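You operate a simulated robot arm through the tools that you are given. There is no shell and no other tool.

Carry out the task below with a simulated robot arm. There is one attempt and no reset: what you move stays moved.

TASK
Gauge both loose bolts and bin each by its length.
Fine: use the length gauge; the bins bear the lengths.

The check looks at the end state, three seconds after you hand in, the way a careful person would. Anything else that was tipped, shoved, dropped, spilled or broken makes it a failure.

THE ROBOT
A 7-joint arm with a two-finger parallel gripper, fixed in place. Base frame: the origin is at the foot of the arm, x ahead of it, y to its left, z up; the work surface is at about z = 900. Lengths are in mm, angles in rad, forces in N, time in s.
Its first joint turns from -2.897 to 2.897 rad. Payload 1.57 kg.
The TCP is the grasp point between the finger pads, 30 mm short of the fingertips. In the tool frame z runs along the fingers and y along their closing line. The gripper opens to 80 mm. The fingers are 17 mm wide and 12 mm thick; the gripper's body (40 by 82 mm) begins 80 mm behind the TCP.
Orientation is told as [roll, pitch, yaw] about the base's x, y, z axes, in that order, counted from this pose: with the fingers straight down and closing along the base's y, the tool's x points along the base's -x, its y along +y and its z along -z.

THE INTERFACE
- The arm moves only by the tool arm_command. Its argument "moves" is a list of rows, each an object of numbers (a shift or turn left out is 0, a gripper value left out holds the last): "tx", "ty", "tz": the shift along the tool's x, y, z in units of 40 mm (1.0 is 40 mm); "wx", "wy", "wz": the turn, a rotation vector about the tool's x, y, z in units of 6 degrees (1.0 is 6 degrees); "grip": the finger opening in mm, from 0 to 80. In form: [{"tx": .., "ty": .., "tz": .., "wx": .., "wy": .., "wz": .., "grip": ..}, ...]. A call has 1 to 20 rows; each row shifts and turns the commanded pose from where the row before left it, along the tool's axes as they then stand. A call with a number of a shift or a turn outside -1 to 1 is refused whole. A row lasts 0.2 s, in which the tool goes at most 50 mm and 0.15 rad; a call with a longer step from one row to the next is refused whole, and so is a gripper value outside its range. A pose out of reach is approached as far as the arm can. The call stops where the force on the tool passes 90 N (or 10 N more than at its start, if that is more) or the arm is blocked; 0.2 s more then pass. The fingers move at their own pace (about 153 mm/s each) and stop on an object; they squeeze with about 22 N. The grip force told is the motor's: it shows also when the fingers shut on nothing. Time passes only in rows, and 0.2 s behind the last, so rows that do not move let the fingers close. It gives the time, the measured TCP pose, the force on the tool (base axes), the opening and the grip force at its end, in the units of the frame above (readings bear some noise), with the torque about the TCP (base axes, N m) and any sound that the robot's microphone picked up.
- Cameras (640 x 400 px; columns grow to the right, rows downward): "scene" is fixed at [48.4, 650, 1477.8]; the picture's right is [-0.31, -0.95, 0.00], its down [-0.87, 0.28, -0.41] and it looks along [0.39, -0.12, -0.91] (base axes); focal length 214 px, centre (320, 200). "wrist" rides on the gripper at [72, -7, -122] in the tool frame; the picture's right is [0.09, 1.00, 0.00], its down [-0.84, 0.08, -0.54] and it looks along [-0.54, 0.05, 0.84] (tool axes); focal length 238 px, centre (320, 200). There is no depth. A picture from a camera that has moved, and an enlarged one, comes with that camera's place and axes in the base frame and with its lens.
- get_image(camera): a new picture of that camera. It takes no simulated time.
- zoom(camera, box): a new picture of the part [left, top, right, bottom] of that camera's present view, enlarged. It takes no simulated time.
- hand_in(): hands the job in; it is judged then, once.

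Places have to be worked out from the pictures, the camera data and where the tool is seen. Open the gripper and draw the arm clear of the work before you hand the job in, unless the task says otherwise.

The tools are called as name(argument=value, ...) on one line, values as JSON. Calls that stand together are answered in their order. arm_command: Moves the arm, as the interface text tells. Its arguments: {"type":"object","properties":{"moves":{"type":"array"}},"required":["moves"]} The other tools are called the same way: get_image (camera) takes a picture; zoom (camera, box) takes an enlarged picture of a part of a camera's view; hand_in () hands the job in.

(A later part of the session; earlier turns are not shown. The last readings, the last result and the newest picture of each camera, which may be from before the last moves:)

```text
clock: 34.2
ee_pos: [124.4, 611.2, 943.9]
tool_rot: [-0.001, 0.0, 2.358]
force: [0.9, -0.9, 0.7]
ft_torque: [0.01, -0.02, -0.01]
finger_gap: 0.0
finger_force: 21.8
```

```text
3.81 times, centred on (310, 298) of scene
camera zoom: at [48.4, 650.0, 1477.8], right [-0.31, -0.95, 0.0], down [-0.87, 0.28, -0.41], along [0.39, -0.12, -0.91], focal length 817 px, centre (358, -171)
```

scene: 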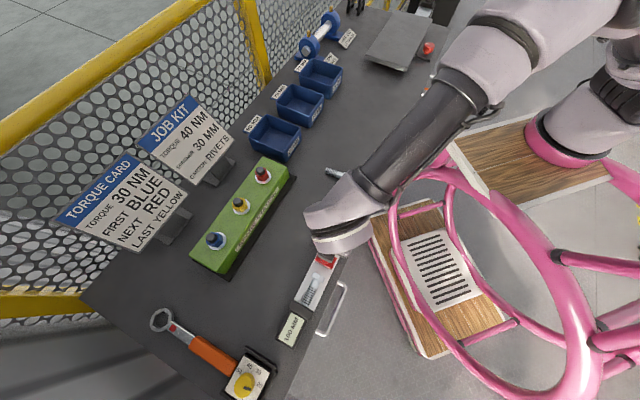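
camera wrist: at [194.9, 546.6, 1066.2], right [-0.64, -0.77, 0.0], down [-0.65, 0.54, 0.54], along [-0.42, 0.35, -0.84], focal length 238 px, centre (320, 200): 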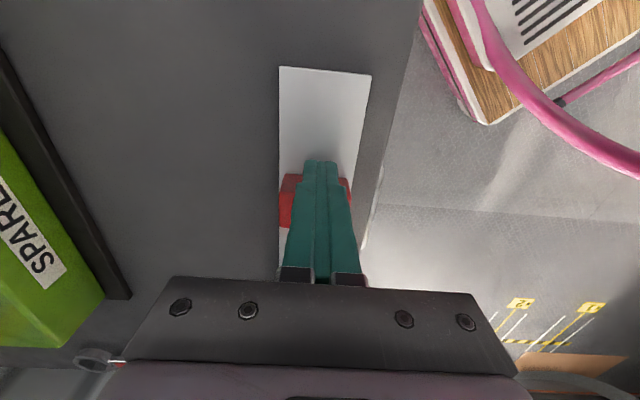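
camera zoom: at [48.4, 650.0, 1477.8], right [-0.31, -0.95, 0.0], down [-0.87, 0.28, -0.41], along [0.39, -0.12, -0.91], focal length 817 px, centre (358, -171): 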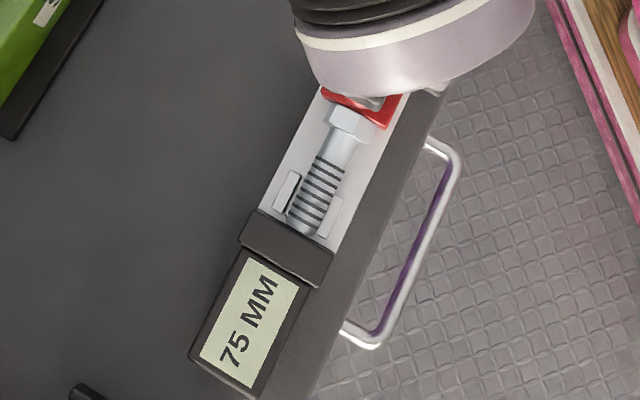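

It shows 75 MM but there's no contact force yet, so the reading isn't final. I keep pushing gently until it clamps.

arm_command(moves=[{"tx": -0.05}, {}])

arm_command(moves=[{"tx": -0.05}, {}])

zoom(camera="scene", box=[270, 245, 350, 350])

```text
clock: 34.8
ee_pos: [121.9, 611.4, 945.5]
tool_rot: [-0.001, -0.001, 2.356]
force: [1.1, -1.4, -0.4]
ft_torque: [-0.01, 0.0, -0.03]
finger_gap: 0.0
finger_force: 21.5
```

```text
clock: 35.4
ee_pos: [121.4, 612.4, 944.2]
tool_rot: [-0.001, 0.002, 2.354]
force: [7.9, -16.7, 3.7]
ft_torque: [-0.19, 0.07, 0.05]
finger_gap: 0.2
finger_force: 21.4
```

```text
3.81 times, centred on (310, 298) of scene
camera zoom: at [48.4, 650.0, 1477.8], right [-0.31, -0.95, 0.0], down [-0.87, 0.28, -0.41], along [0.39, -0.12, -0.91], focal length 817 px, centre (358, -171)
```

zoom: 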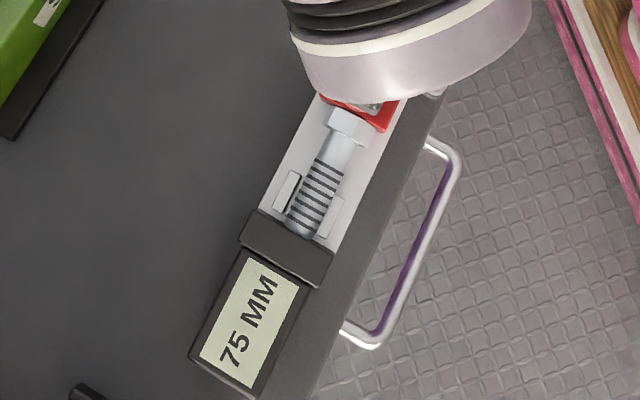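

Contact: about 18 N reaction with the display at 75 MM. I press one step more to confirm it is truly clamped, not just sliding the bolt.

arm_command(moves=[{"tx": -0.04}, {}])

zoom(camera="scene", box=[280, 265, 345, 345])

```text
clock: 36.0
ee_pos: [121.6, 613.3, 945.0]
tool_rot: [0.002, 0.001, 2.353]
force: [17.2, -36.9, 6.8]
ft_torque: [-0.34, -0.01, 0.2]
finger_gap: 0.0
finger_force: 20.4
```

```text
5.00 times, centred on (312, 305) of scene
camera zoom: at [48.4, 650.0, 1477.8], right [-0.31, -0.95, 0.0], down [-0.87, 0.28, -0.41], along [0.39, -0.12, -0.91], focal length 1072 px, centre (358, -325)
```

zoom: 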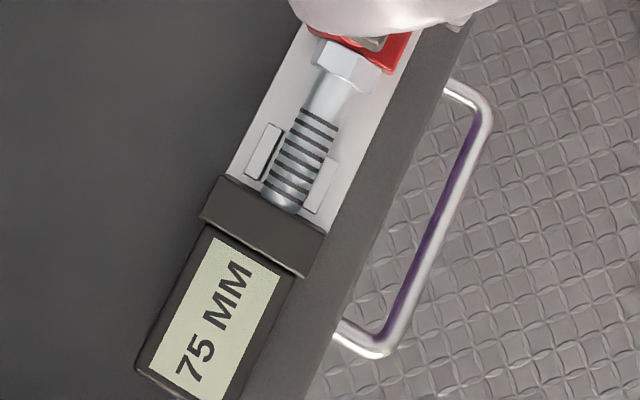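

Reaction rose to about 40 N with no further travel and the display stays at 75 MM, so bolt A is clamped and measures 75 mm. I back the fingers off, rise, and look at the slider knob so I can draw the slider back.

arm_command(moves=[{"tx": 0.3}, {"tx": 0.3}, {"tz": -1}, {"tz": -1}, {"tz": -0.7, "grip": 60}, {}])

get_image(camera="wrist")

zoom(camera="wrist", box=[250, 90, 400, 290])

zoom(camera="scene", box=[270, 245, 350, 350])

```text
clock: 37.4
ee_pos: [136.3, 599.1, 1055.2]
tool_rot: [-0.001, 0.001, 2.357]
force: [0.1, 0.4, 0.0]
ft_torque: [0.01, -0.03, 0.02]
finger_gap: 59.9
finger_force: 0.1
```

```text
taken
camera wrist: at [190.9, 552.7, 1176.1], right [-0.64, -0.77, 0.0], down [-0.65, 0.54, 0.54], along [-0.42, 0.35, -0.84], focal length 238 px, centre (320, 200)
```

wrist: 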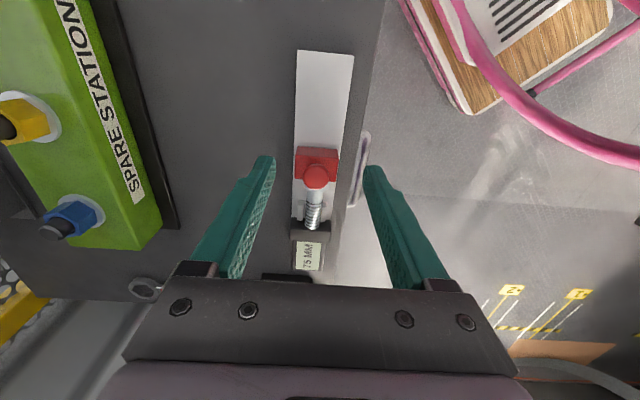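

```text
2.00 times, centred on (325, 190) of wrist
camera zoom: at [190.9, 552.7, 1176.1], right [-0.64, -0.77, 0.0], down [-0.65, 0.54, 0.54], along [-0.42, 0.35, -0.84], focal length 477 px, centre (310, 220)
```

zoom: 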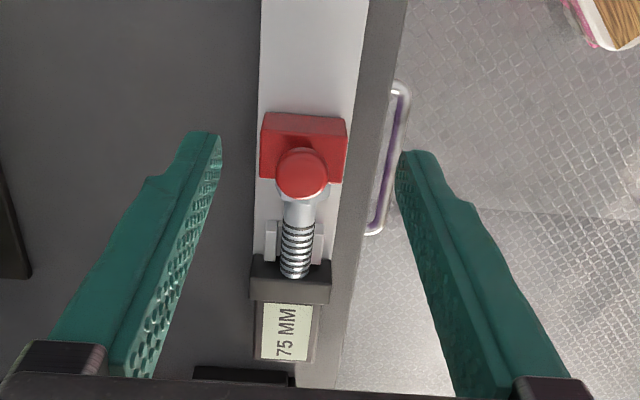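

```text
3.81 times, centred on (310, 298) of scene
camera zoom: at [48.4, 650.0, 1477.8], right [-0.31, -0.95, 0.0], down [-0.87, 0.28, -0.41], along [0.39, -0.12, -0.91], focal length 817 px, centre (358, -171)
```

zoom: 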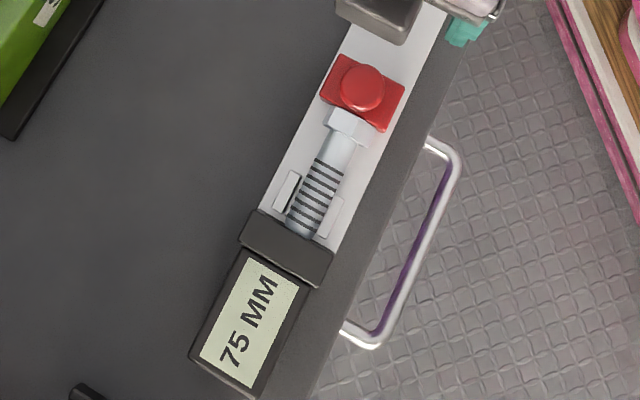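

Clear view: bolt clamped, display 75 MM. The knob's centre is about 41 mm ahead of the tool axis, so I move over it and descend with the fingers astride it.

arm_command(moves=[{"tx": -0.5, "ty": -0.02}, {"tx": -0.54}, {"tz": 0.7}, {"tz": 0.6}, {"tz": 0.5}, {}])

zoom(camera="wrist", box=[240, 80, 400, 290])

zoom(camera="scene", box=[270, 225, 350, 330])

```text
clock: 38.8
ee_pos: [108.3, 629.6, 978.2]
tool_rot: [0.001, 0.0, 2.357]
force: [0.9, 0.0, -0.3]
ft_torque: [-0.01, 0.01, 0.01]
finger_gap: 60.1
finger_force: 0.0
```

```text
1.90 times, centred on (320, 185) of wrist
camera zoom: at [162.9, 583.9, 1101.0], right [-0.64, -0.77, 0.0], down [-0.65, 0.54, 0.54], along [-0.42, 0.35, -0.84], focal length 454 px, centre (320, 229)
```

zoom: 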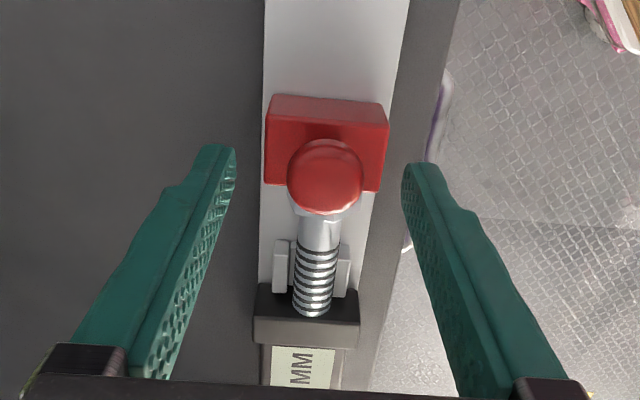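

```text
3.81 times, centred on (310, 278) of scene
camera zoom: at [48.4, 650.0, 1477.8], right [-0.31, -0.95, 0.0], down [-0.87, 0.28, -0.41], along [0.39, -0.12, -0.91], focal length 817 px, centre (358, -95)
```

zoom: 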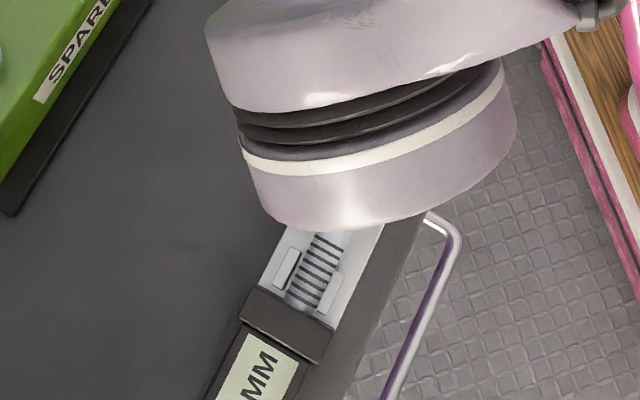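

The knob is centred under the tool with its cap around z≈955. I lower 5 mm more so the pads cover the cap, then close on it.

arm_command(moves=[{"tz": 0.1}, {}, {"grip": 20}, {"grip": 15}, {"grip": 15}, {}])

zoom(camera="wrist", box=[240, 80, 400, 290])

```text
clock: 40.2
ee_pos: [106.6, 629.1, 976.0]
tool_rot: [0.003, 0.0, 2.357]
force: [-6.7, -9.6, -0.2]
ft_torque: [-0.27, 0.14, 0.05]
finger_gap: 26.7
finger_force: 37.8
```

```text
1.90 times, centred on (320, 185) of wrist
camera zoom: at [161.6, 582.8, 1097.6], right [-0.64, -0.77, 0.0], down [-0.65, 0.54, 0.54], along [-0.42, 0.35, -0.84], focal length 454 px, centre (320, 229)
```

zoom: 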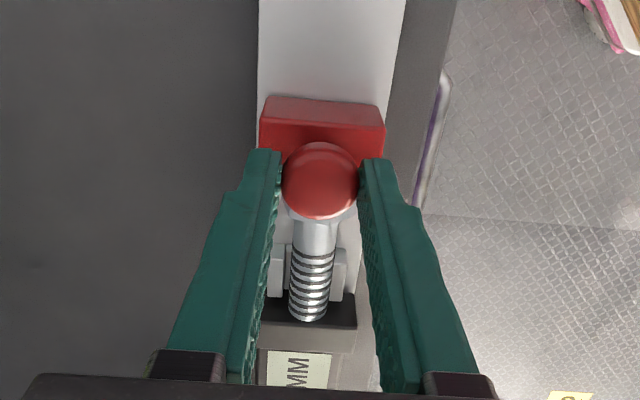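

Knob gripped at 26.7 mm. I ease the small sideways load and draw the slider back about 52 mm.

arm_command(moves=[{"ty": 0.03}, {"tx": 0.1}, {"tx": 0.2}, {"tx": 0.2}, {"tx": 0.2}, {"tx": 0.2}, {"tx": 0.2}, {"tx": 0.2}, {}])

zoom(camera="wrist", box=[240, 80, 400, 290])

zoom(camera="scene", box=[270, 245, 350, 350])

```text
clock: 42.2
ee_pos: [145.6, 589.7, 976.0]
tool_rot: [0.001, 0.001, 2.356]
force: [-5.6, -6.1, -27.7]
ft_torque: [0.04, 0.23, -0.08]
finger_gap: 26.8
finger_force: 37.6
```

```text
1.90 times, centred on (320, 185) of wrist
camera zoom: at [200.3, 544.1, 1097.9], right [-0.64, -0.77, 0.0], down [-0.65, 0.54, 0.54], along [-0.42, 0.34, -0.84], focal length 454 px, centre (320, 229)
```

zoom: 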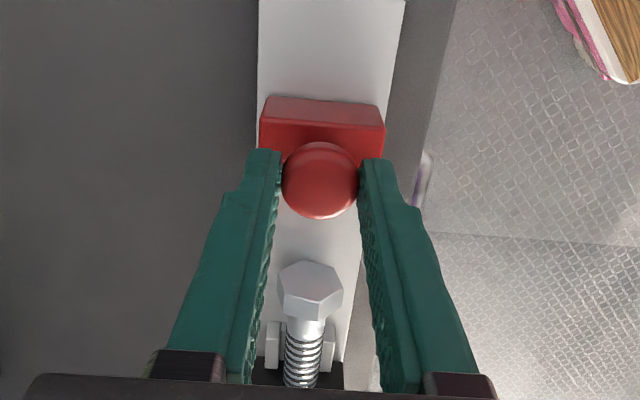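

```text
3.81 times, centred on (310, 298) of scene
camera zoom: at [48.4, 650.0, 1477.8], right [-0.31, -0.95, 0.0], down [-0.87, 0.28, -0.41], along [0.39, -0.12, -0.91], focal length 817 px, centre (358, -171)
```

zoom: 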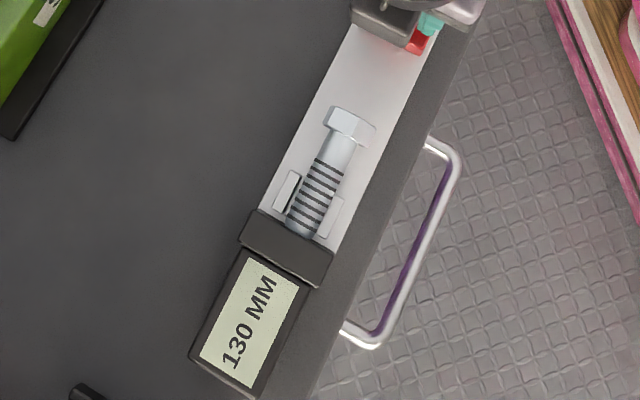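

Slider is back at 130 MM with the bolt left in the cradle. There's a vertical load on the knob, so I open the fingers now and rise.

arm_command(moves=[{"grip": 50}, {"grip": 50}, {"tz": -0.4}, {"tz": -0.8}, {"tz": -0.8}, {}])

get_image(camera="wrist")

zoom(camera="scene", box=[270, 225, 370, 350])

```text
clock: 43.6
ee_pos: [145.5, 588.0, 1056.2]
tool_rot: [0.0, 0.0, 2.356]
force: [0.2, -0.3, -0.3]
ft_torque: [-0.02, -0.01, 0.01]
finger_gap: 50.0
finger_force: 0.0
```

```text
taken
camera wrist: at [200.1, 541.1, 1178.9], right [-0.64, -0.77, 0.0], down [-0.65, 0.54, 0.54], along [-0.42, 0.35, -0.84], focal length 238 px, centre (320, 200)
```

wrist: 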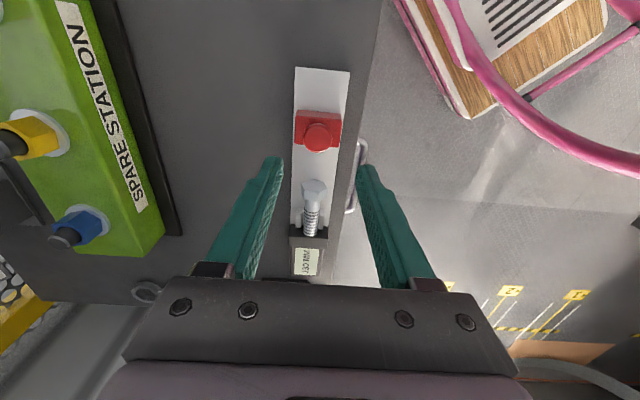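

```text
3.20 times, centred on (320, 288) of scene
camera zoom: at [48.4, 650.0, 1477.8], right [-0.31, -0.95, 0.0], down [-0.87, 0.28, -0.41], along [0.39, -0.12, -0.91], focal length 686 px, centre (320, -80)
```

zoom: 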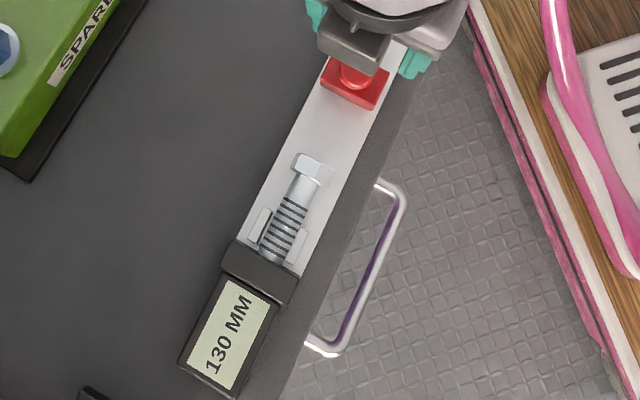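

Bolt A rests in the cradle with the slider clear. I move over its shank (about 97 mm toward the anvil) and descend partway to check alignment.

arm_command(moves=[{"tx": -0.81}, {"tx": -0.81}, {"tx": -0.81}, {"tz": 0.8}, {"tz": 0.8}, {"tz": 0.5}, {}])

zoom(camera="wrist", box=[240, 90, 400, 290])

```text
clock: 45.2
ee_pos: [78.1, 656.7, 971.8]
tool_rot: [-0.001, 0.0, 2.356]
force: [-0.3, 0.6, -0.2]
ft_torque: [-0.03, 0.01, -0.01]
finger_gap: 50.1
finger_force: 0.0
```

```text
2.00 times, centred on (320, 190) of wrist
camera zoom: at [132.6, 610.6, 1094.3], right [-0.64, -0.77, 0.0], down [-0.65, 0.54, 0.54], along [-0.42, 0.35, -0.84], focal length 477 px, centre (320, 220)
```

zoom: 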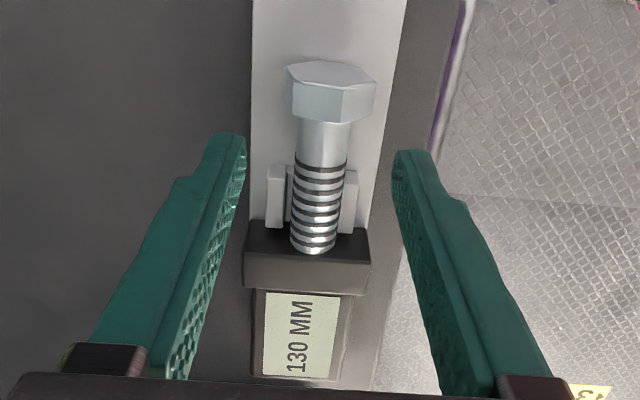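

The shank is about 1.5 mm toward +y, with the rails 6 mm ahead and the head 3 mm behind the finger band. I correct that, descend to z≈942 and grip.

arm_command(moves=[{"tx": -0.04, "ty": 0.035}, {"tz": 0.4}, {"tz": 0.34}, {}, {"grip": 14}, {"grip": 14}, {"grip": 14}, {}])

zoom(camera="wrist", box=[240, 90, 400, 290])

```text
clock: 47.0
ee_pos: [74.4, 656.1, 943.1]
tool_rot: [-0.001, 0.0, 2.355]
force: [8.1, 7.3, 1.2]
ft_torque: [0.19, -0.09, -0.2]
finger_gap: 18.8
finger_force: 21.8
```

```text
2.00 times, centred on (320, 190) of wrist
camera zoom: at [129.5, 610.5, 1065.1], right [-0.64, -0.77, 0.0], down [-0.65, 0.54, 0.54], along [-0.42, 0.35, -0.84], focal length 477 px, centre (320, 220)
```

zoom: 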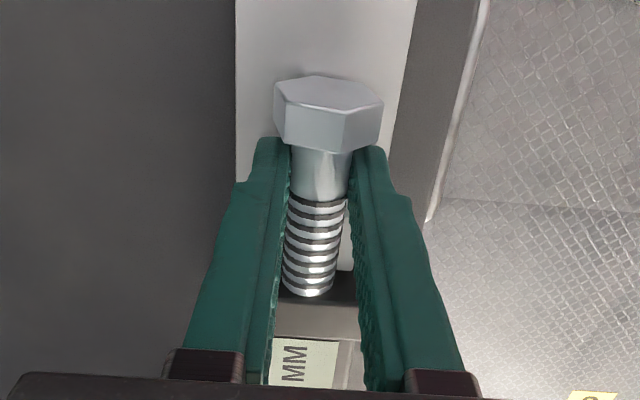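

Gripped at 18.8 mm. I lift the bolt straight up out of the cradle.

arm_command(moves=[{"ty": -0.02, "tz": -0.2}, {"tz": -0.5}, {"tz": -0.8}, {"tz": -1}, {"tz": -1}, {}])

get_image(camera="wrist")

zoom(camera="scene", box=[220, 40, 360, 180])

```text
clock: 48.4
ee_pos: [74.1, 659.0, 1083.2]
tool_rot: [0.001, -0.001, 2.356]
force: [0.0, 0.8, -1.2]
ft_torque: [0.01, 0.03, 0.02]
finger_gap: 19.0
finger_force: 21.4
```

```text
taken
camera wrist: at [128.7, 612.5, 1204.7], right [-0.64, -0.77, 0.0], down [-0.65, 0.54, 0.54], along [-0.42, 0.35, -0.84], focal length 238 px, centre (320, 200)
```

wrist: 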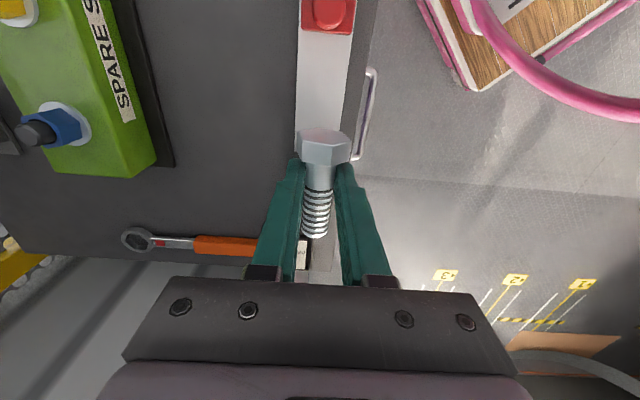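

```text
2.86 times, centred on (290, 110) of scene
camera zoom: at [48.4, 650.0, 1477.8], right [-0.31, -0.95, 0.0], down [-0.87, 0.28, -0.41], along [0.39, -0.12, -0.91], focal length 613 px, centre (406, 457)
```

zoom: 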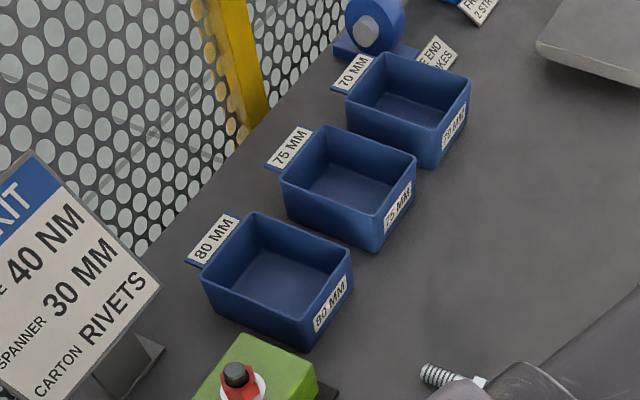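

Bolt A is held clear of the gauge. From the scene view, the 75 MM bin is centred at about (644, 529) with its rim at z≈957 and long side along 46°, so I carry the bolt there at height and begin turning back to yaw 46°.

arm_command(moves=[{"tx": 0.5, "ty": -0.3}, {"tx": 0.92, "ty": -0.58}, {"tx": 0.92, "ty": -0.58}, {"tx": 0.92, "ty": -0.58}, {"tx": 0.92, "ty": -0.58}, {"tx": 0.92, "ty": -0.58}, {"tx": 0.92, "ty": -0.58}, {"tx": 0.92, "ty": -0.58}, {"tx": 0.92, "ty": -0.58}, {"tx": 0.92, "ty": -0.58}, {"tx": 0.92, "ty": -0.58}, {"tx": 0.92, "ty": -0.58}, {"tx": 0.92, "ty": -0.58}, {"tx": 0.81, "ty": -0.505}, {"wz": 1}, {"wz": 1}, {"wz": 1}, {"wz": 1}, {"wz": 1}, {"wz": 1}])

arm_command(moves=[{"wz": 1}, {"wz": 1}, {"wz": 1}, {"wz": 1}, {"wz": 1}, {"wz": 1}, {"wz": 1}, {"wz": 1}, {"wz": 0.8}, {}])

get_image(camera="wrist")

get_image(camera="scene")

```text
clock: 52.6
ee_pos: [642.8, 529.5, 1082.5]
tool_rot: [0.001, 0.001, 1.726]
force: [1.3, -0.3, -1.7]
ft_torque: [-0.03, 0.04, 0.03]
finger_gap: 18.7
finger_force: 21.3
```

```text
clock: 54.8
ee_pos: [641.5, 528.8, 1083.0]
tool_rot: [0.0, 0.0, 0.804]
force: [-0.3, 0.6, -1.7]
ft_torque: [-0.01, 0.03, 0.01]
finger_gap: 18.7
finger_force: 21.8
```

```text
taken
camera wrist: at [596.5, 472.9, 1204.5], right [-0.78, 0.62, 0.0], down [0.52, 0.66, 0.54], along [0.34, 0.42, -0.84], focal length 238 px, centre (320, 200)
```

wrist: 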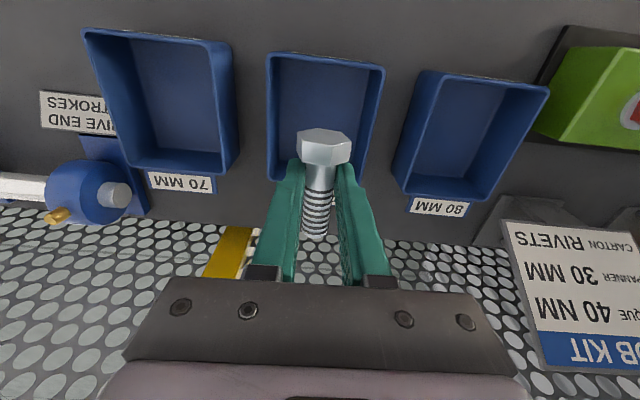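

```text
taken
```

scene: 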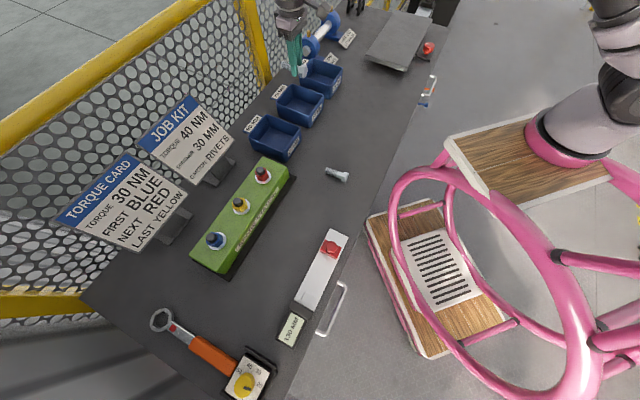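

The tool is centred over the 75 MM bin. I shift about 9 mm toward the near side so the bolt is centred lengthwise in the bin and lower to z≈955.

arm_command(moves=[{"tx": 0.22}, {"tz": 0.8}, {"tz": 0.8}, {"tz": 0.8}, {"tz": 0.5}, {"tz": 0.3}, {}])

get_image(camera="wrist")

```text
clock: 56.4
ee_pos: [636.0, 525.0, 956.1]
tool_rot: [0.0, -0.001, 0.806]
force: [0.0, -0.1, -0.9]
ft_torque: [-0.01, -0.01, -0.01]
finger_gap: 18.6
finger_force: 22.1
```

```text
taken
camera wrist: at [591.1, 468.4, 1076.4], right [-0.78, 0.62, 0.0], down [0.52, 0.66, 0.54], along [0.34, 0.42, -0.84], focal length 238 px, centre (320, 200)
```

wrist: 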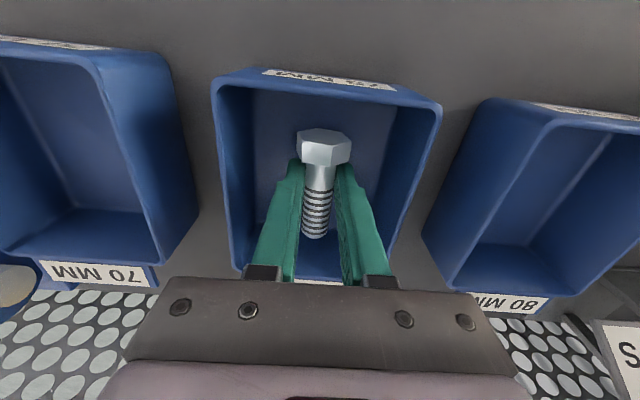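

Bolt and fingers are inside the bin walls with room on all sides. I lower the last bit in small steps until it touches the floor.

arm_command(moves=[{"tz": 0.1}, {"tz": 0.1}, {}])

arm_command(moves=[{"tz": 0.06}, {"tz": 0.06}, {}])

```text
clock: 57.2
ee_pos: [635.8, 522.1, 945.5]
tool_rot: [0.002, 0.0, 0.805]
force: [-0.8, 0.4, -1.4]
ft_torque: [0.02, 0.0, 0.0]
finger_gap: 18.9
finger_force: 22.1
```

```text
clock: 58.0
ee_pos: [636.9, 522.8, 941.9]
tool_rot: [-0.001, -0.001, 0.807]
force: [0.3, 0.2, -0.9]
ft_torque: [0.0, 0.0, 0.0]
finger_gap: 19.1
finger_force: 21.4
```

arm_command(moves=[{"tz": 0.06}, {}])

arm_command(moves=[{"tz": 0.05}, {}])

```text
clock: 58.6
ee_pos: [637.5, 524.6, 940.0]
tool_rot: [-0.002, -0.003, 0.806]
force: [-0.2, 1.0, 13.9]
ft_torque: [-0.25, 0.18, -0.01]
finger_gap: 19.0
finger_force: 21.4
```

```text
clock: 59.2
ee_pos: [636.8, 522.2, 937.8]
tool_rot: [0.0, -0.002, 0.807]
force: [1.8, 5.1, 15.9]
ft_torque: [-0.04, 0.04, 0.01]
finger_gap: 18.9
finger_force: 21.7
```

Touch-down at z≈940 (14–16 N, head first, then level). I open the fingers moderately inside the bin and rise straight out.

arm_command(moves=[{"grip": 36}, {"grip": 36}, {"tz": -0.3}, {"tz": -0.8}, {"tz": -1}, {"tz": -1}, {"tz": -0.6}, {}])

get_image(camera="wrist")

get_image(camera="scene")

```text
clock: 61.0
ee_pos: [636.4, 520.4, 1084.8]
tool_rot: [0.0, 0.0, 0.808]
force: [-1.1, -0.2, 0.8]
ft_torque: [0.0, 0.02, 0.0]
finger_gap: 35.8
finger_force: 0.1
```

```text
taken
camera wrist: at [590.9, 463.9, 1207.0], right [-0.78, 0.62, 0.0], down [0.52, 0.66, 0.54], along [0.34, 0.42, -0.84], focal length 238 px, centre (320, 200)
```

wrist: 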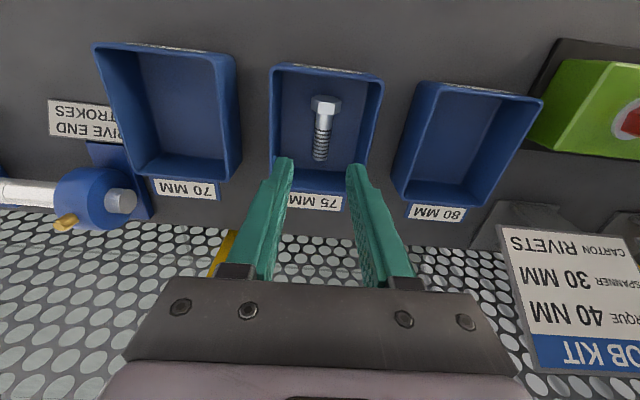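

```text
taken
```

scene: 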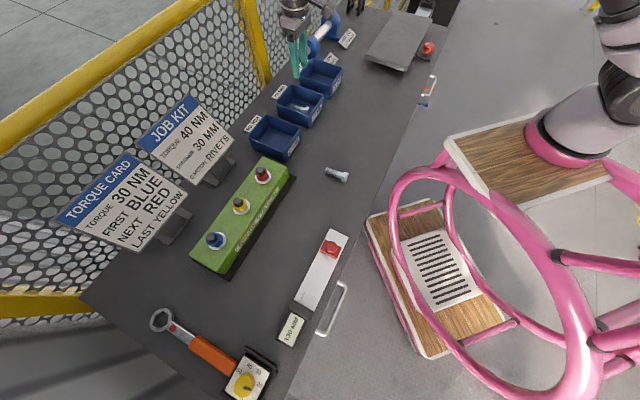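

Bolt A lies in the 75 MM bin. Bolt B is estimated with its tip near (382, 523), head near (333, 473), axis about 45.7°; I fly to hover over its grip point at about (351, 491).

arm_command(moves=[{"tx": 0.683, "ty": 0.582, "tz": 0.14, "grip": 70}, {"tx": 0.683, "ty": 0.582, "tz": 0.14}, {"tx": 0.683, "ty": 0.582, "tz": 0.14}, {"tx": 0.683, "ty": 0.582, "tz": 0.14}, {"tx": 0.683, "ty": 0.582, "tz": 0.14}, {"tx": 0.683, "ty": 0.582, "tz": 0.14}, {"tx": 0.683, "ty": 0.582, "tz": 0.14}, {"tx": 0.683, "ty": 0.582, "tz": 0.14}, {}])

get_image(camera="wrist")

zoom(camera="wrist", box=[270, 80, 370, 200])

```text
clock: 63.0
ee_pos: [350.0, 492.0, 1038.8]
tool_rot: [0.001, -0.002, 0.805]
force: [-0.9, 0.1, -1.0]
ft_torque: [-0.03, -0.02, 0.01]
finger_gap: 70.0
finger_force: 0.1
```

```text
taken
camera wrist: at [305.3, 436.1, 1160.4], right [-0.78, 0.62, 0.0], down [0.52, 0.66, 0.54], along [0.34, 0.42, -0.84], focal length 238 px, centre (320, 200)
```

wrist: 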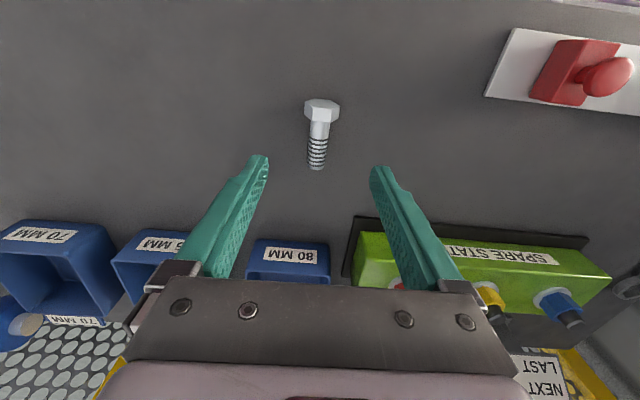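

```text
3.33 times, centred on (320, 140) of wrist
camera zoom: at [305.3, 436.1, 1160.4], right [-0.78, 0.62, 0.0], down [0.52, 0.66, 0.54], along [0.34, 0.42, -0.84], focal length 794 px, centre (320, 400)
```

zoom: 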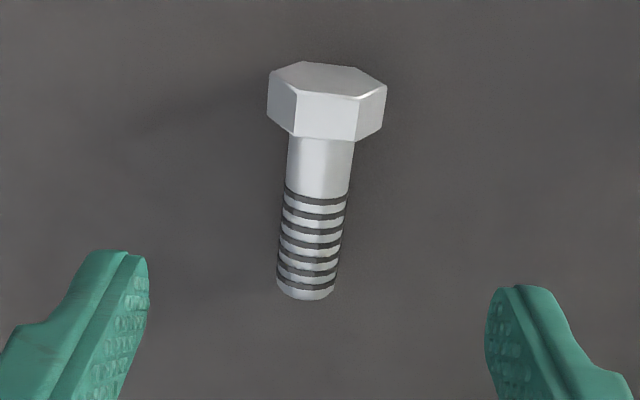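

Bolt B is aligned with the tool and within about 1 mm; the view suggests it's a bit shorter than A. I make the small sideways correction and descend partway to re-check.

arm_command(moves=[{"ty": -0.03}, {"tz": 0.8}, {"tz": 0.75}, {}])

zoom(camera="wrist", box=[270, 95, 370, 215])

```text
clock: 64.0
ee_pos: [351.4, 491.3, 978.1]
tool_rot: [-0.002, 0.001, 0.807]
force: [-0.6, 0.3, 0.7]
ft_torque: [0.01, -0.03, -0.01]
finger_gap: 70.0
finger_force: 0.0
```

```text
3.33 times, centred on (320, 155) of wrist
camera zoom: at [306.1, 435.3, 1100.0], right [-0.78, 0.62, 0.0], down [0.52, 0.66, 0.54], along [0.34, 0.42, -0.84], focal length 794 px, centre (320, 350)
```

zoom: 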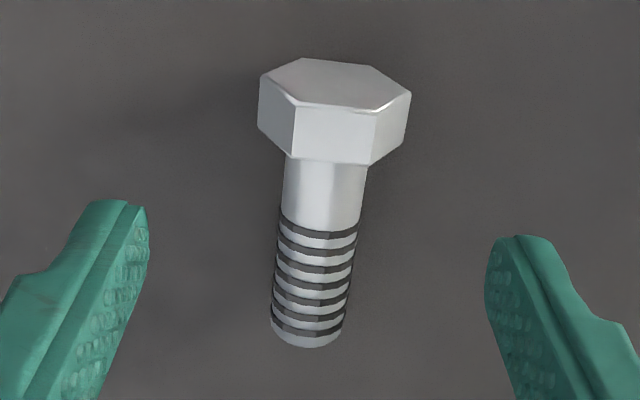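

Alignment is good (within 1 mm, 3.5 mm clear of the head). I descend to z≈933 and grip bolt B.

arm_command(moves=[{"tz": 0.6}, {"tz": 0.5}, {}, {"grip": 14}, {"grip": 14}, {"grip": 14}, {"grip": 14}])

arm_command(moves=[{"tz": -0.4}, {"tz": -0.8}, {"tz": -1}, {"tz": -1}, {}])

zoom(camera="wrist", box=[260, 110, 380, 250])

```text
clock: 65.6
ee_pos: [351.0, 493.1, 935.1]
tool_rot: [0.001, 0.001, 0.807]
force: [-0.5, 0.4, 0.1]
ft_torque: [0.05, 0.02, 0.2]
finger_gap: 16.0
finger_force: 21.3
```

```text
clock: 66.8
ee_pos: [352.7, 493.5, 1066.0]
tool_rot: [-0.001, 0.001, 0.806]
force: [0.1, -0.7, -1.2]
ft_torque: [-0.02, 0.01, 0.0]
finger_gap: 18.7
finger_force: 22.5
```

```text
2.86 times, centred on (320, 180) of wrist
camera zoom: at [306.3, 437.2, 1187.4], right [-0.78, 0.62, 0.0], down [0.52, 0.66, 0.54], along [0.34, 0.42, -0.84], focal length 681 px, centre (320, 257)
```

zoom: 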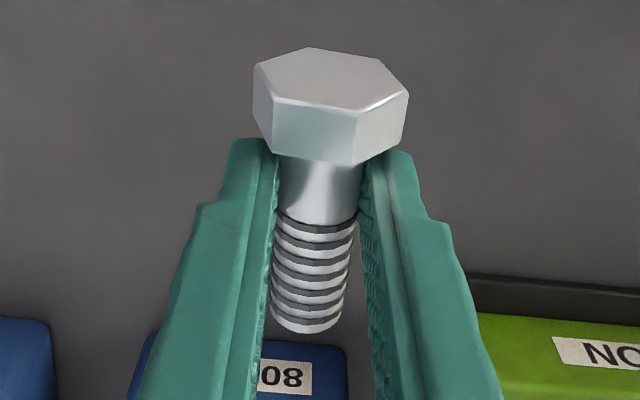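

Bolt B is held at 18.7 mm with its tip about 40 mm ahead of the tool axis. I carry it to the gauge, turning to yaw 135°, at the same height as before.

arm_command(moves=[{"tx": 0.229, "ty": 0.98}, {"tx": 0.229, "ty": 0.98}, {"tx": 0.229, "ty": 0.98}, {"tx": 0.229, "ty": 0.98}, {"tx": 0.229, "ty": 0.98}, {"tx": 0.229, "ty": 0.98}, {"tx": 0.229, "ty": 0.98}, {"tx": 0.229, "ty": 0.98}, {"wz": -1}, {"wz": -1}, {"wz": -1}, {"wz": -1}, {"wz": -1}, {"wz": -1}, {"wz": -1}, {"wz": -1}, {"wz": -1}, {"wz": -1}, {"wz": -1}, {"wz": -1}])

arm_command(moves=[{"wz": -1}, {"wz": -1}, {"wz": -0.8}, {}])

get_image(camera="wrist")

zoom(camera="wrist", box=[260, 0, 400, 140])

```text
clock: 71.0
ee_pos: [74.2, 656.7, 1062.9]
tool_rot: [-0.001, 0.001, 2.066]
force: [-0.3, 0.6, -2.0]
ft_torque: [0.04, -0.06, 0.05]
finger_gap: 19.0
finger_force: 22.5
```

```text
clock: 72.0
ee_pos: [74.2, 656.9, 1064.2]
tool_rot: [0.001, 0.0, 2.358]
force: [0.1, -0.2, -1.8]
ft_torque: [0.01, 0.04, 0.01]
finger_gap: 19.1
finger_force: 21.9
```

```text
taken
camera wrist: at [128.6, 611.3, 1185.3], right [-0.64, -0.77, 0.0], down [-0.65, 0.54, 0.54], along [-0.42, 0.35, -0.84], focal length 238 px, centre (320, 200)
```

wrist: 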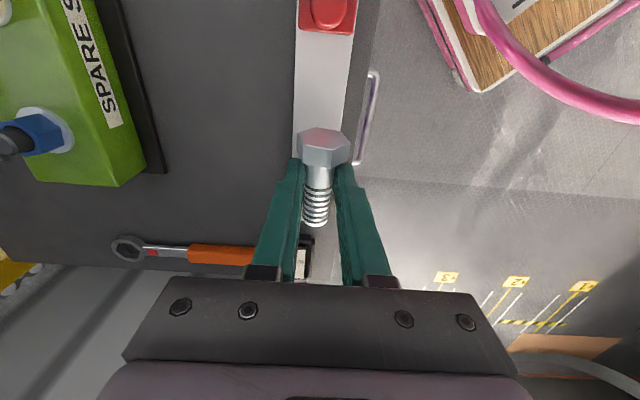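

```text
2.86 times, centred on (330, 70) of wrist
camera zoom: at [128.6, 611.3, 1185.3], right [-0.64, -0.77, 0.0], down [-0.65, 0.54, 0.54], along [-0.42, 0.35, -0.84], focal length 681 px, centre (291, 571)
```

zoom: 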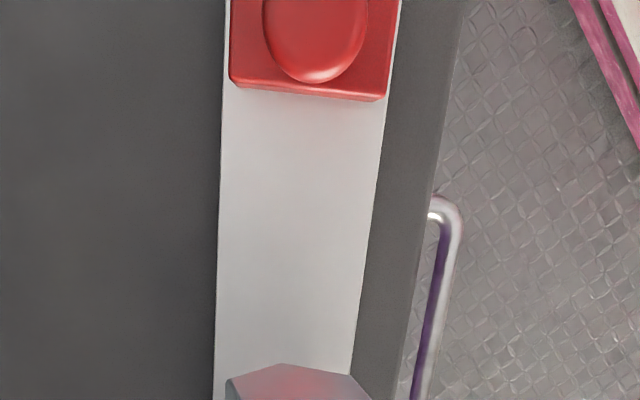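

The bed centre reads about 2 mm to the −y side of the tool, matching the position readings from bolt A's placement. I correct that and descend to about z≈958.

arm_command(moves=[{"ty": -0.045}, {"tz": 0.7}, {"tz": 0.7}, {"tz": 0.6}, {"tz": 0.6}, {}])

zoom(camera="wrist", box=[240, 90, 400, 290])

```text
clock: 73.4
ee_pos: [75.3, 659.2, 960.2]
tool_rot: [0.0, -0.002, 2.354]
force: [-1.2, 0.2, -1.5]
ft_torque: [0.02, 0.03, 0.0]
finger_gap: 18.9
finger_force: 22.5
```

```text
2.00 times, centred on (320, 190) of wrist
camera zoom: at [130.1, 612.6, 1081.8], right [-0.64, -0.77, 0.0], down [-0.65, 0.54, 0.54], along [-0.42, 0.35, -0.84], focal length 477 px, centre (320, 220)
```

zoom: 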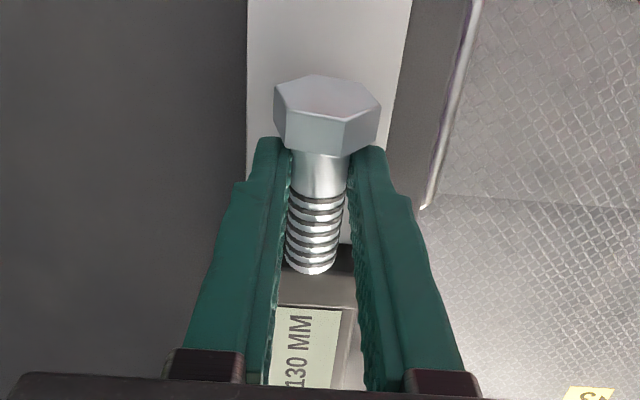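

The view matches bolt A's placement; tip is about 8 mm short of the anvil. I lower in small steps to touch-down.

arm_command(moves=[{"tz": 0.075}, {"tz": 0.075}, {}])

arm_command(moves=[{"tz": 0.06}, {"tz": 0.04}, {}])

arm_command(moves=[{"tz": 0.05}, {}])

```text
clock: 74.2
ee_pos: [75.9, 658.7, 953.1]
tool_rot: [0.0, 0.0, 2.355]
force: [-0.5, -0.5, -1.9]
ft_torque: [0.01, -0.02, 0.0]
finger_gap: 18.7
finger_force: 21.7
```

```text
clock: 75.0
ee_pos: [76.0, 657.6, 949.5]
tool_rot: [-0.001, -0.002, 2.358]
force: [0.7, 3.3, 9.2]
ft_torque: [0.49, 0.35, -0.09]
finger_gap: 19.0
finger_force: 22.3
```

```text
clock: 75.6
ee_pos: [75.8, 657.5, 946.9]
tool_rot: [0.0, 0.001, 2.358]
force: [0.6, -3.0, 10.8]
ft_torque: [0.3, 0.33, 0.09]
finger_gap: 19.0
finger_force: 22.3
```

Tip contact on the cradle floor again. I continue lowering in small steps until the head is supported.

arm_command(moves=[{"tz": 0.05}, {}])

arm_command(moves=[{"tz": 0.04}, {}])

zoom(camera="wrist", box=[240, 90, 400, 290])

```text
clock: 76.2
ee_pos: [76.1, 659.2, 944.9]
tool_rot: [0.0, -0.001, 2.357]
force: [0.5, -4.9, 10.5]
ft_torque: [0.19, 0.27, 0.07]
finger_gap: 19.0
finger_force: 21.8
```

```text
clock: 76.8
ee_pos: [75.4, 659.0, 945.4]
tool_rot: [-0.001, -0.002, 2.357]
force: [0.6, -2.8, 16.2]
ft_torque: [0.0, 0.05, 0.05]
finger_gap: 19.2
finger_force: 21.9
```

```text
2.00 times, centred on (320, 190) of wrist
camera zoom: at [130.4, 612.3, 1066.7], right [-0.64, -0.77, 0.0], down [-0.65, 0.54, 0.54], along [-0.42, 0.35, -0.84], focal length 477 px, centre (320, 220)
```

zoom: 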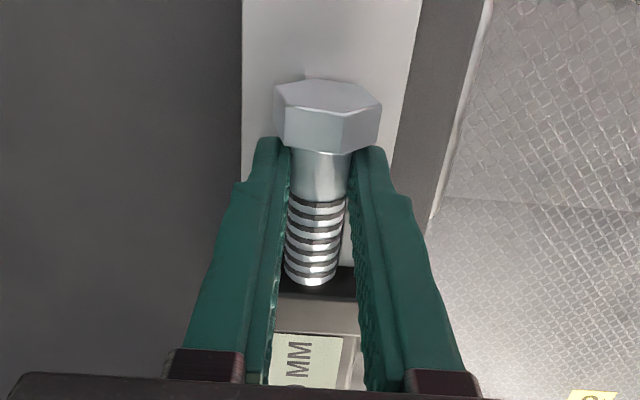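

Both ends are now supported (16 N, torque near zero). I release, rise, close the fingers and move back behind the slider as before.

arm_command(moves=[{"grip": 40}, {"grip": 40}, {"tz": -0.5}, {"tz": -0.8}, {"tz": -0.8}, {}])

zoom(camera="wrist", box=[240, 60, 400, 290])

```text
clock: 78.2
ee_pos: [77.4, 656.9, 1028.5]
tool_rot: [-0.001, -0.002, 2.356]
force: [0.7, -0.4, -0.7]
ft_torque: [-0.02, -0.01, 0.01]
finger_gap: 40.1
finger_force: 0.0
```

```text
1.74 times, centred on (320, 175) of wrist
camera zoom: at [132.2, 611.2, 1150.4], right [-0.64, -0.77, 0.0], down [-0.65, 0.54, 0.54], along [-0.42, 0.35, -0.84], focal length 414 px, centre (320, 244)
```

zoom: 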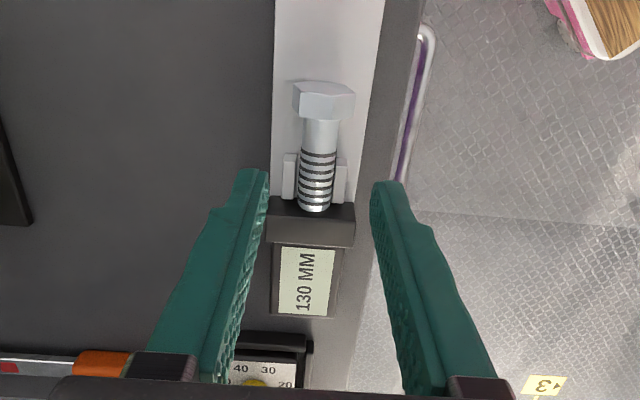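

Bolt B sits in the cradle between the rails. I close the fingers, rise a little more and move back over the slider to behind it, then lower.

arm_command(moves=[{"tz": -0.55, "grip": 0}, {"tx": 0.86}, {"tx": 0.86}, {"tx": 0.86}, {"tx": 0.86}, {}])

zoom(camera="wrist", box=[250, 80, 400, 280])

```text
clock: 79.6
ee_pos: [172.5, 565.0, 1050.6]
tool_rot: [0.0, -0.001, 2.356]
force: [0.1, 0.0, -0.3]
ft_torque: [0.0, -0.02, 0.01]
finger_gap: 0.0
finger_force: 21.3
```

```text
2.00 times, centred on (325, 180) of wrist
camera zoom: at [227.3, 518.3, 1173.5], right [-0.64, -0.77, 0.0], down [-0.65, 0.54, 0.54], along [-0.42, 0.35, -0.84], focal length 477 px, centre (310, 240)
```

zoom: 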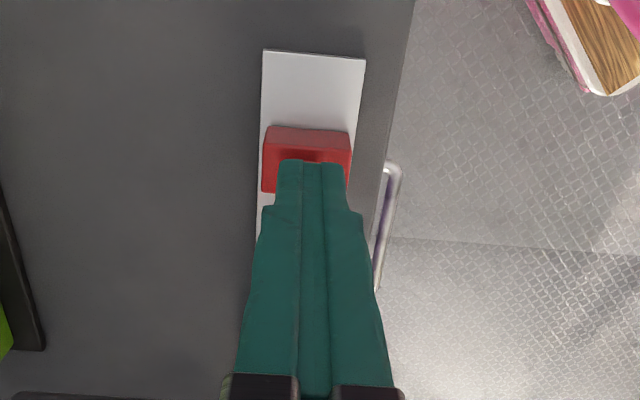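

The slider's back face is about 21 mm ahead of the tool axis, so the fingers clear it. I lower to z≈945 and push the slider about 40 mm forward.

arm_command(moves=[{"tz": 0.8}, {"tz": 0.8}, {"tz": 0.6}, {"tz": 0.44}, {}, {"tx": -0.2}, {"tx": -0.2}, {"tx": -0.2}, {"tx": -0.2}, {"tx": -0.2}, {}])

zoom(camera="scene", box=[270, 245, 350, 350])

```text
clock: 82.0
ee_pos: [146.4, 588.8, 945.4]
tool_rot: [0.0, -0.001, 2.357]
force: [0.6, -0.4, -0.1]
ft_torque: [0.01, 0.02, 0.03]
finger_gap: 0.2
finger_force: 21.5
```

```text
3.81 times, centred on (310, 298) of scene
camera zoom: at [48.4, 650.0, 1477.8], right [-0.31, -0.95, 0.0], down [-0.87, 0.28, -0.41], along [0.39, -0.12, -0.91], focal length 817 px, centre (358, -171)
```

zoom: 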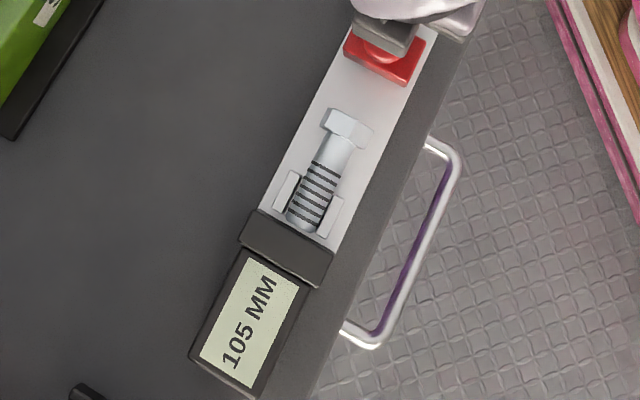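

Display at 105 MM and the slider moves freely. I push about 22 mm more, then go in small steps.

arm_command(moves=[{"tx": -0.14}, {"tx": -0.14}, {"tx": -0.14}, {"tx": -0.13}, {}])

arm_command(moves=[{"tx": -0.05}, {"tx": -0.05}, {}])

zoom(camera="scene", box=[270, 245, 350, 350])

```text
clock: 83.2
ee_pos: [129.0, 604.1, 946.5]
tool_rot: [0.0, 0.0, 2.357]
force: [0.7, -0.1, 0.2]
ft_torque: [-0.03, 0.0, -0.04]
finger_gap: 0.0
finger_force: 21.4
```

```text
clock: 84.0
ee_pos: [125.9, 607.5, 944.1]
tool_rot: [-0.001, 0.0, 2.356]
force: [0.6, 0.8, -0.5]
ft_torque: [0.0, 0.0, 0.0]
finger_gap: 0.0
finger_force: 21.4
```

```text
3.81 times, centred on (310, 298) of scene
camera zoom: at [48.4, 650.0, 1477.8], right [-0.31, -0.95, 0.0], down [-0.87, 0.28, -0.41], along [0.39, -0.12, -0.91], focal length 817 px, centre (358, -171)
```

zoom: 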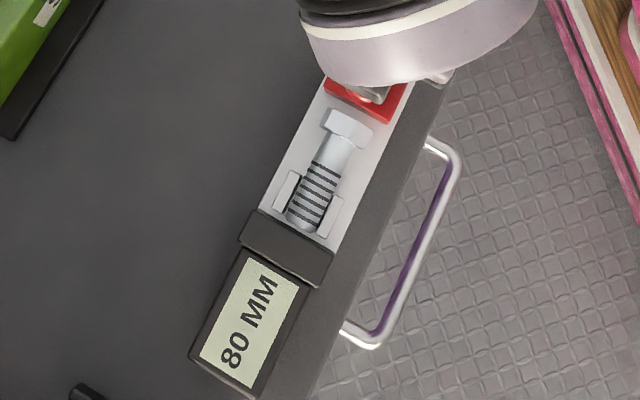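

Display 80 MM with no contact force yet. I continue in 2 mm steps.

arm_command(moves=[{"tx": -0.05}, {"tx": -0.05}, {}])

arm_command(moves=[{"tx": -0.05}, {"tx": -0.05}, {}])

zoom(camera="scene", box=[270, 245, 350, 350])

```text
clock: 84.8
ee_pos: [123.1, 610.5, 943.9]
tool_rot: [0.0, 0.001, 2.357]
force: [-1.0, 0.6, -0.2]
ft_torque: [-0.03, 0.02, 0.02]
finger_gap: 0.0
finger_force: 21.7
```

```text
clock: 85.6
ee_pos: [121.6, 613.4, 944.8]
tool_rot: [-0.001, 0.0, 2.354]
force: [0.2, -0.1, 0.9]
ft_torque: [0.0, 0.0, -0.02]
finger_gap: 0.0
finger_force: 21.2
```

```text
3.81 times, centred on (310, 298) of scene
camera zoom: at [48.4, 650.0, 1477.8], right [-0.31, -0.95, 0.0], down [-0.87, 0.28, -0.41], along [0.39, -0.12, -0.91], focal length 817 px, centre (358, -171)
```

zoom: 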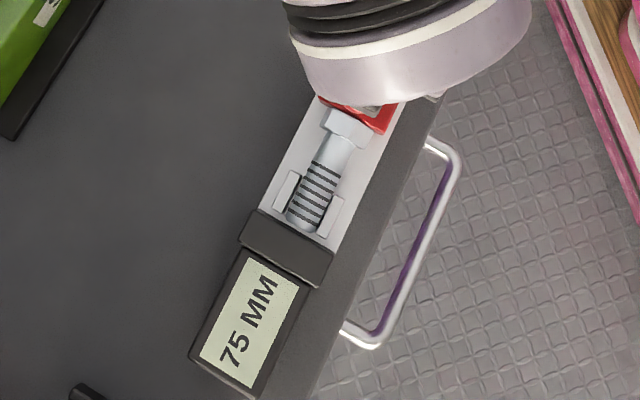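

Still free at 75 MM (A clamped about here), so B is shorter. I continue the small steps.

arm_command(moves=[{"tx": -0.05}, {}])

arm_command(moves=[{"tx": -0.05}, {}])

arm_command(moves=[{"tx": -0.05}, {}])

zoom(camera="scene", box=[270, 245, 350, 350])

```text
clock: 86.2
ee_pos: [120.3, 615.9, 944.5]
tool_rot: [-0.003, 0.0, 2.356]
force: [0.3, -0.2, 0.6]
ft_torque: [0.0, -0.04, -0.01]
finger_gap: 0.1
finger_force: 21.6
```

```text
clock: 86.8
ee_pos: [118.8, 616.6, 943.5]
tool_rot: [-0.002, 0.003, 2.355]
force: [9.4, -10.4, 3.9]
ft_torque: [-0.09, 0.0, 0.04]
finger_gap: 0.0
finger_force: 21.4
```

```text
clock: 87.4
ee_pos: [118.1, 616.8, 943.6]
tool_rot: [0.003, 0.004, 2.355]
force: [21.8, -29.3, 4.3]
ft_torque: [-0.25, -0.08, 0.09]
finger_gap: 0.3
finger_force: 21.0
```

```text
3.81 times, centred on (310, 298) of scene
camera zoom: at [48.4, 650.0, 1477.8], right [-0.31, -0.95, 0.0], down [-0.87, 0.28, -0.41], along [0.39, -0.12, -0.91], focal length 817 px, centre (358, -171)
```

zoom: 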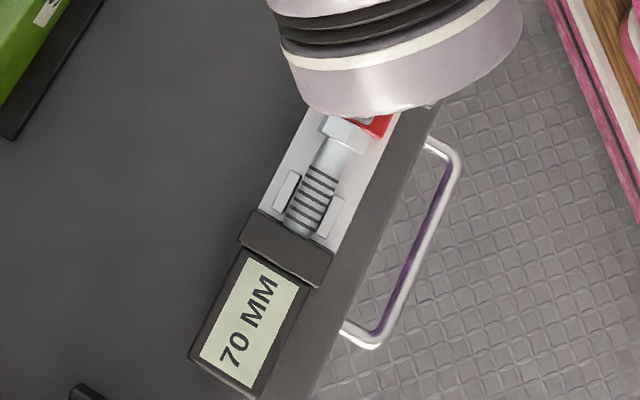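

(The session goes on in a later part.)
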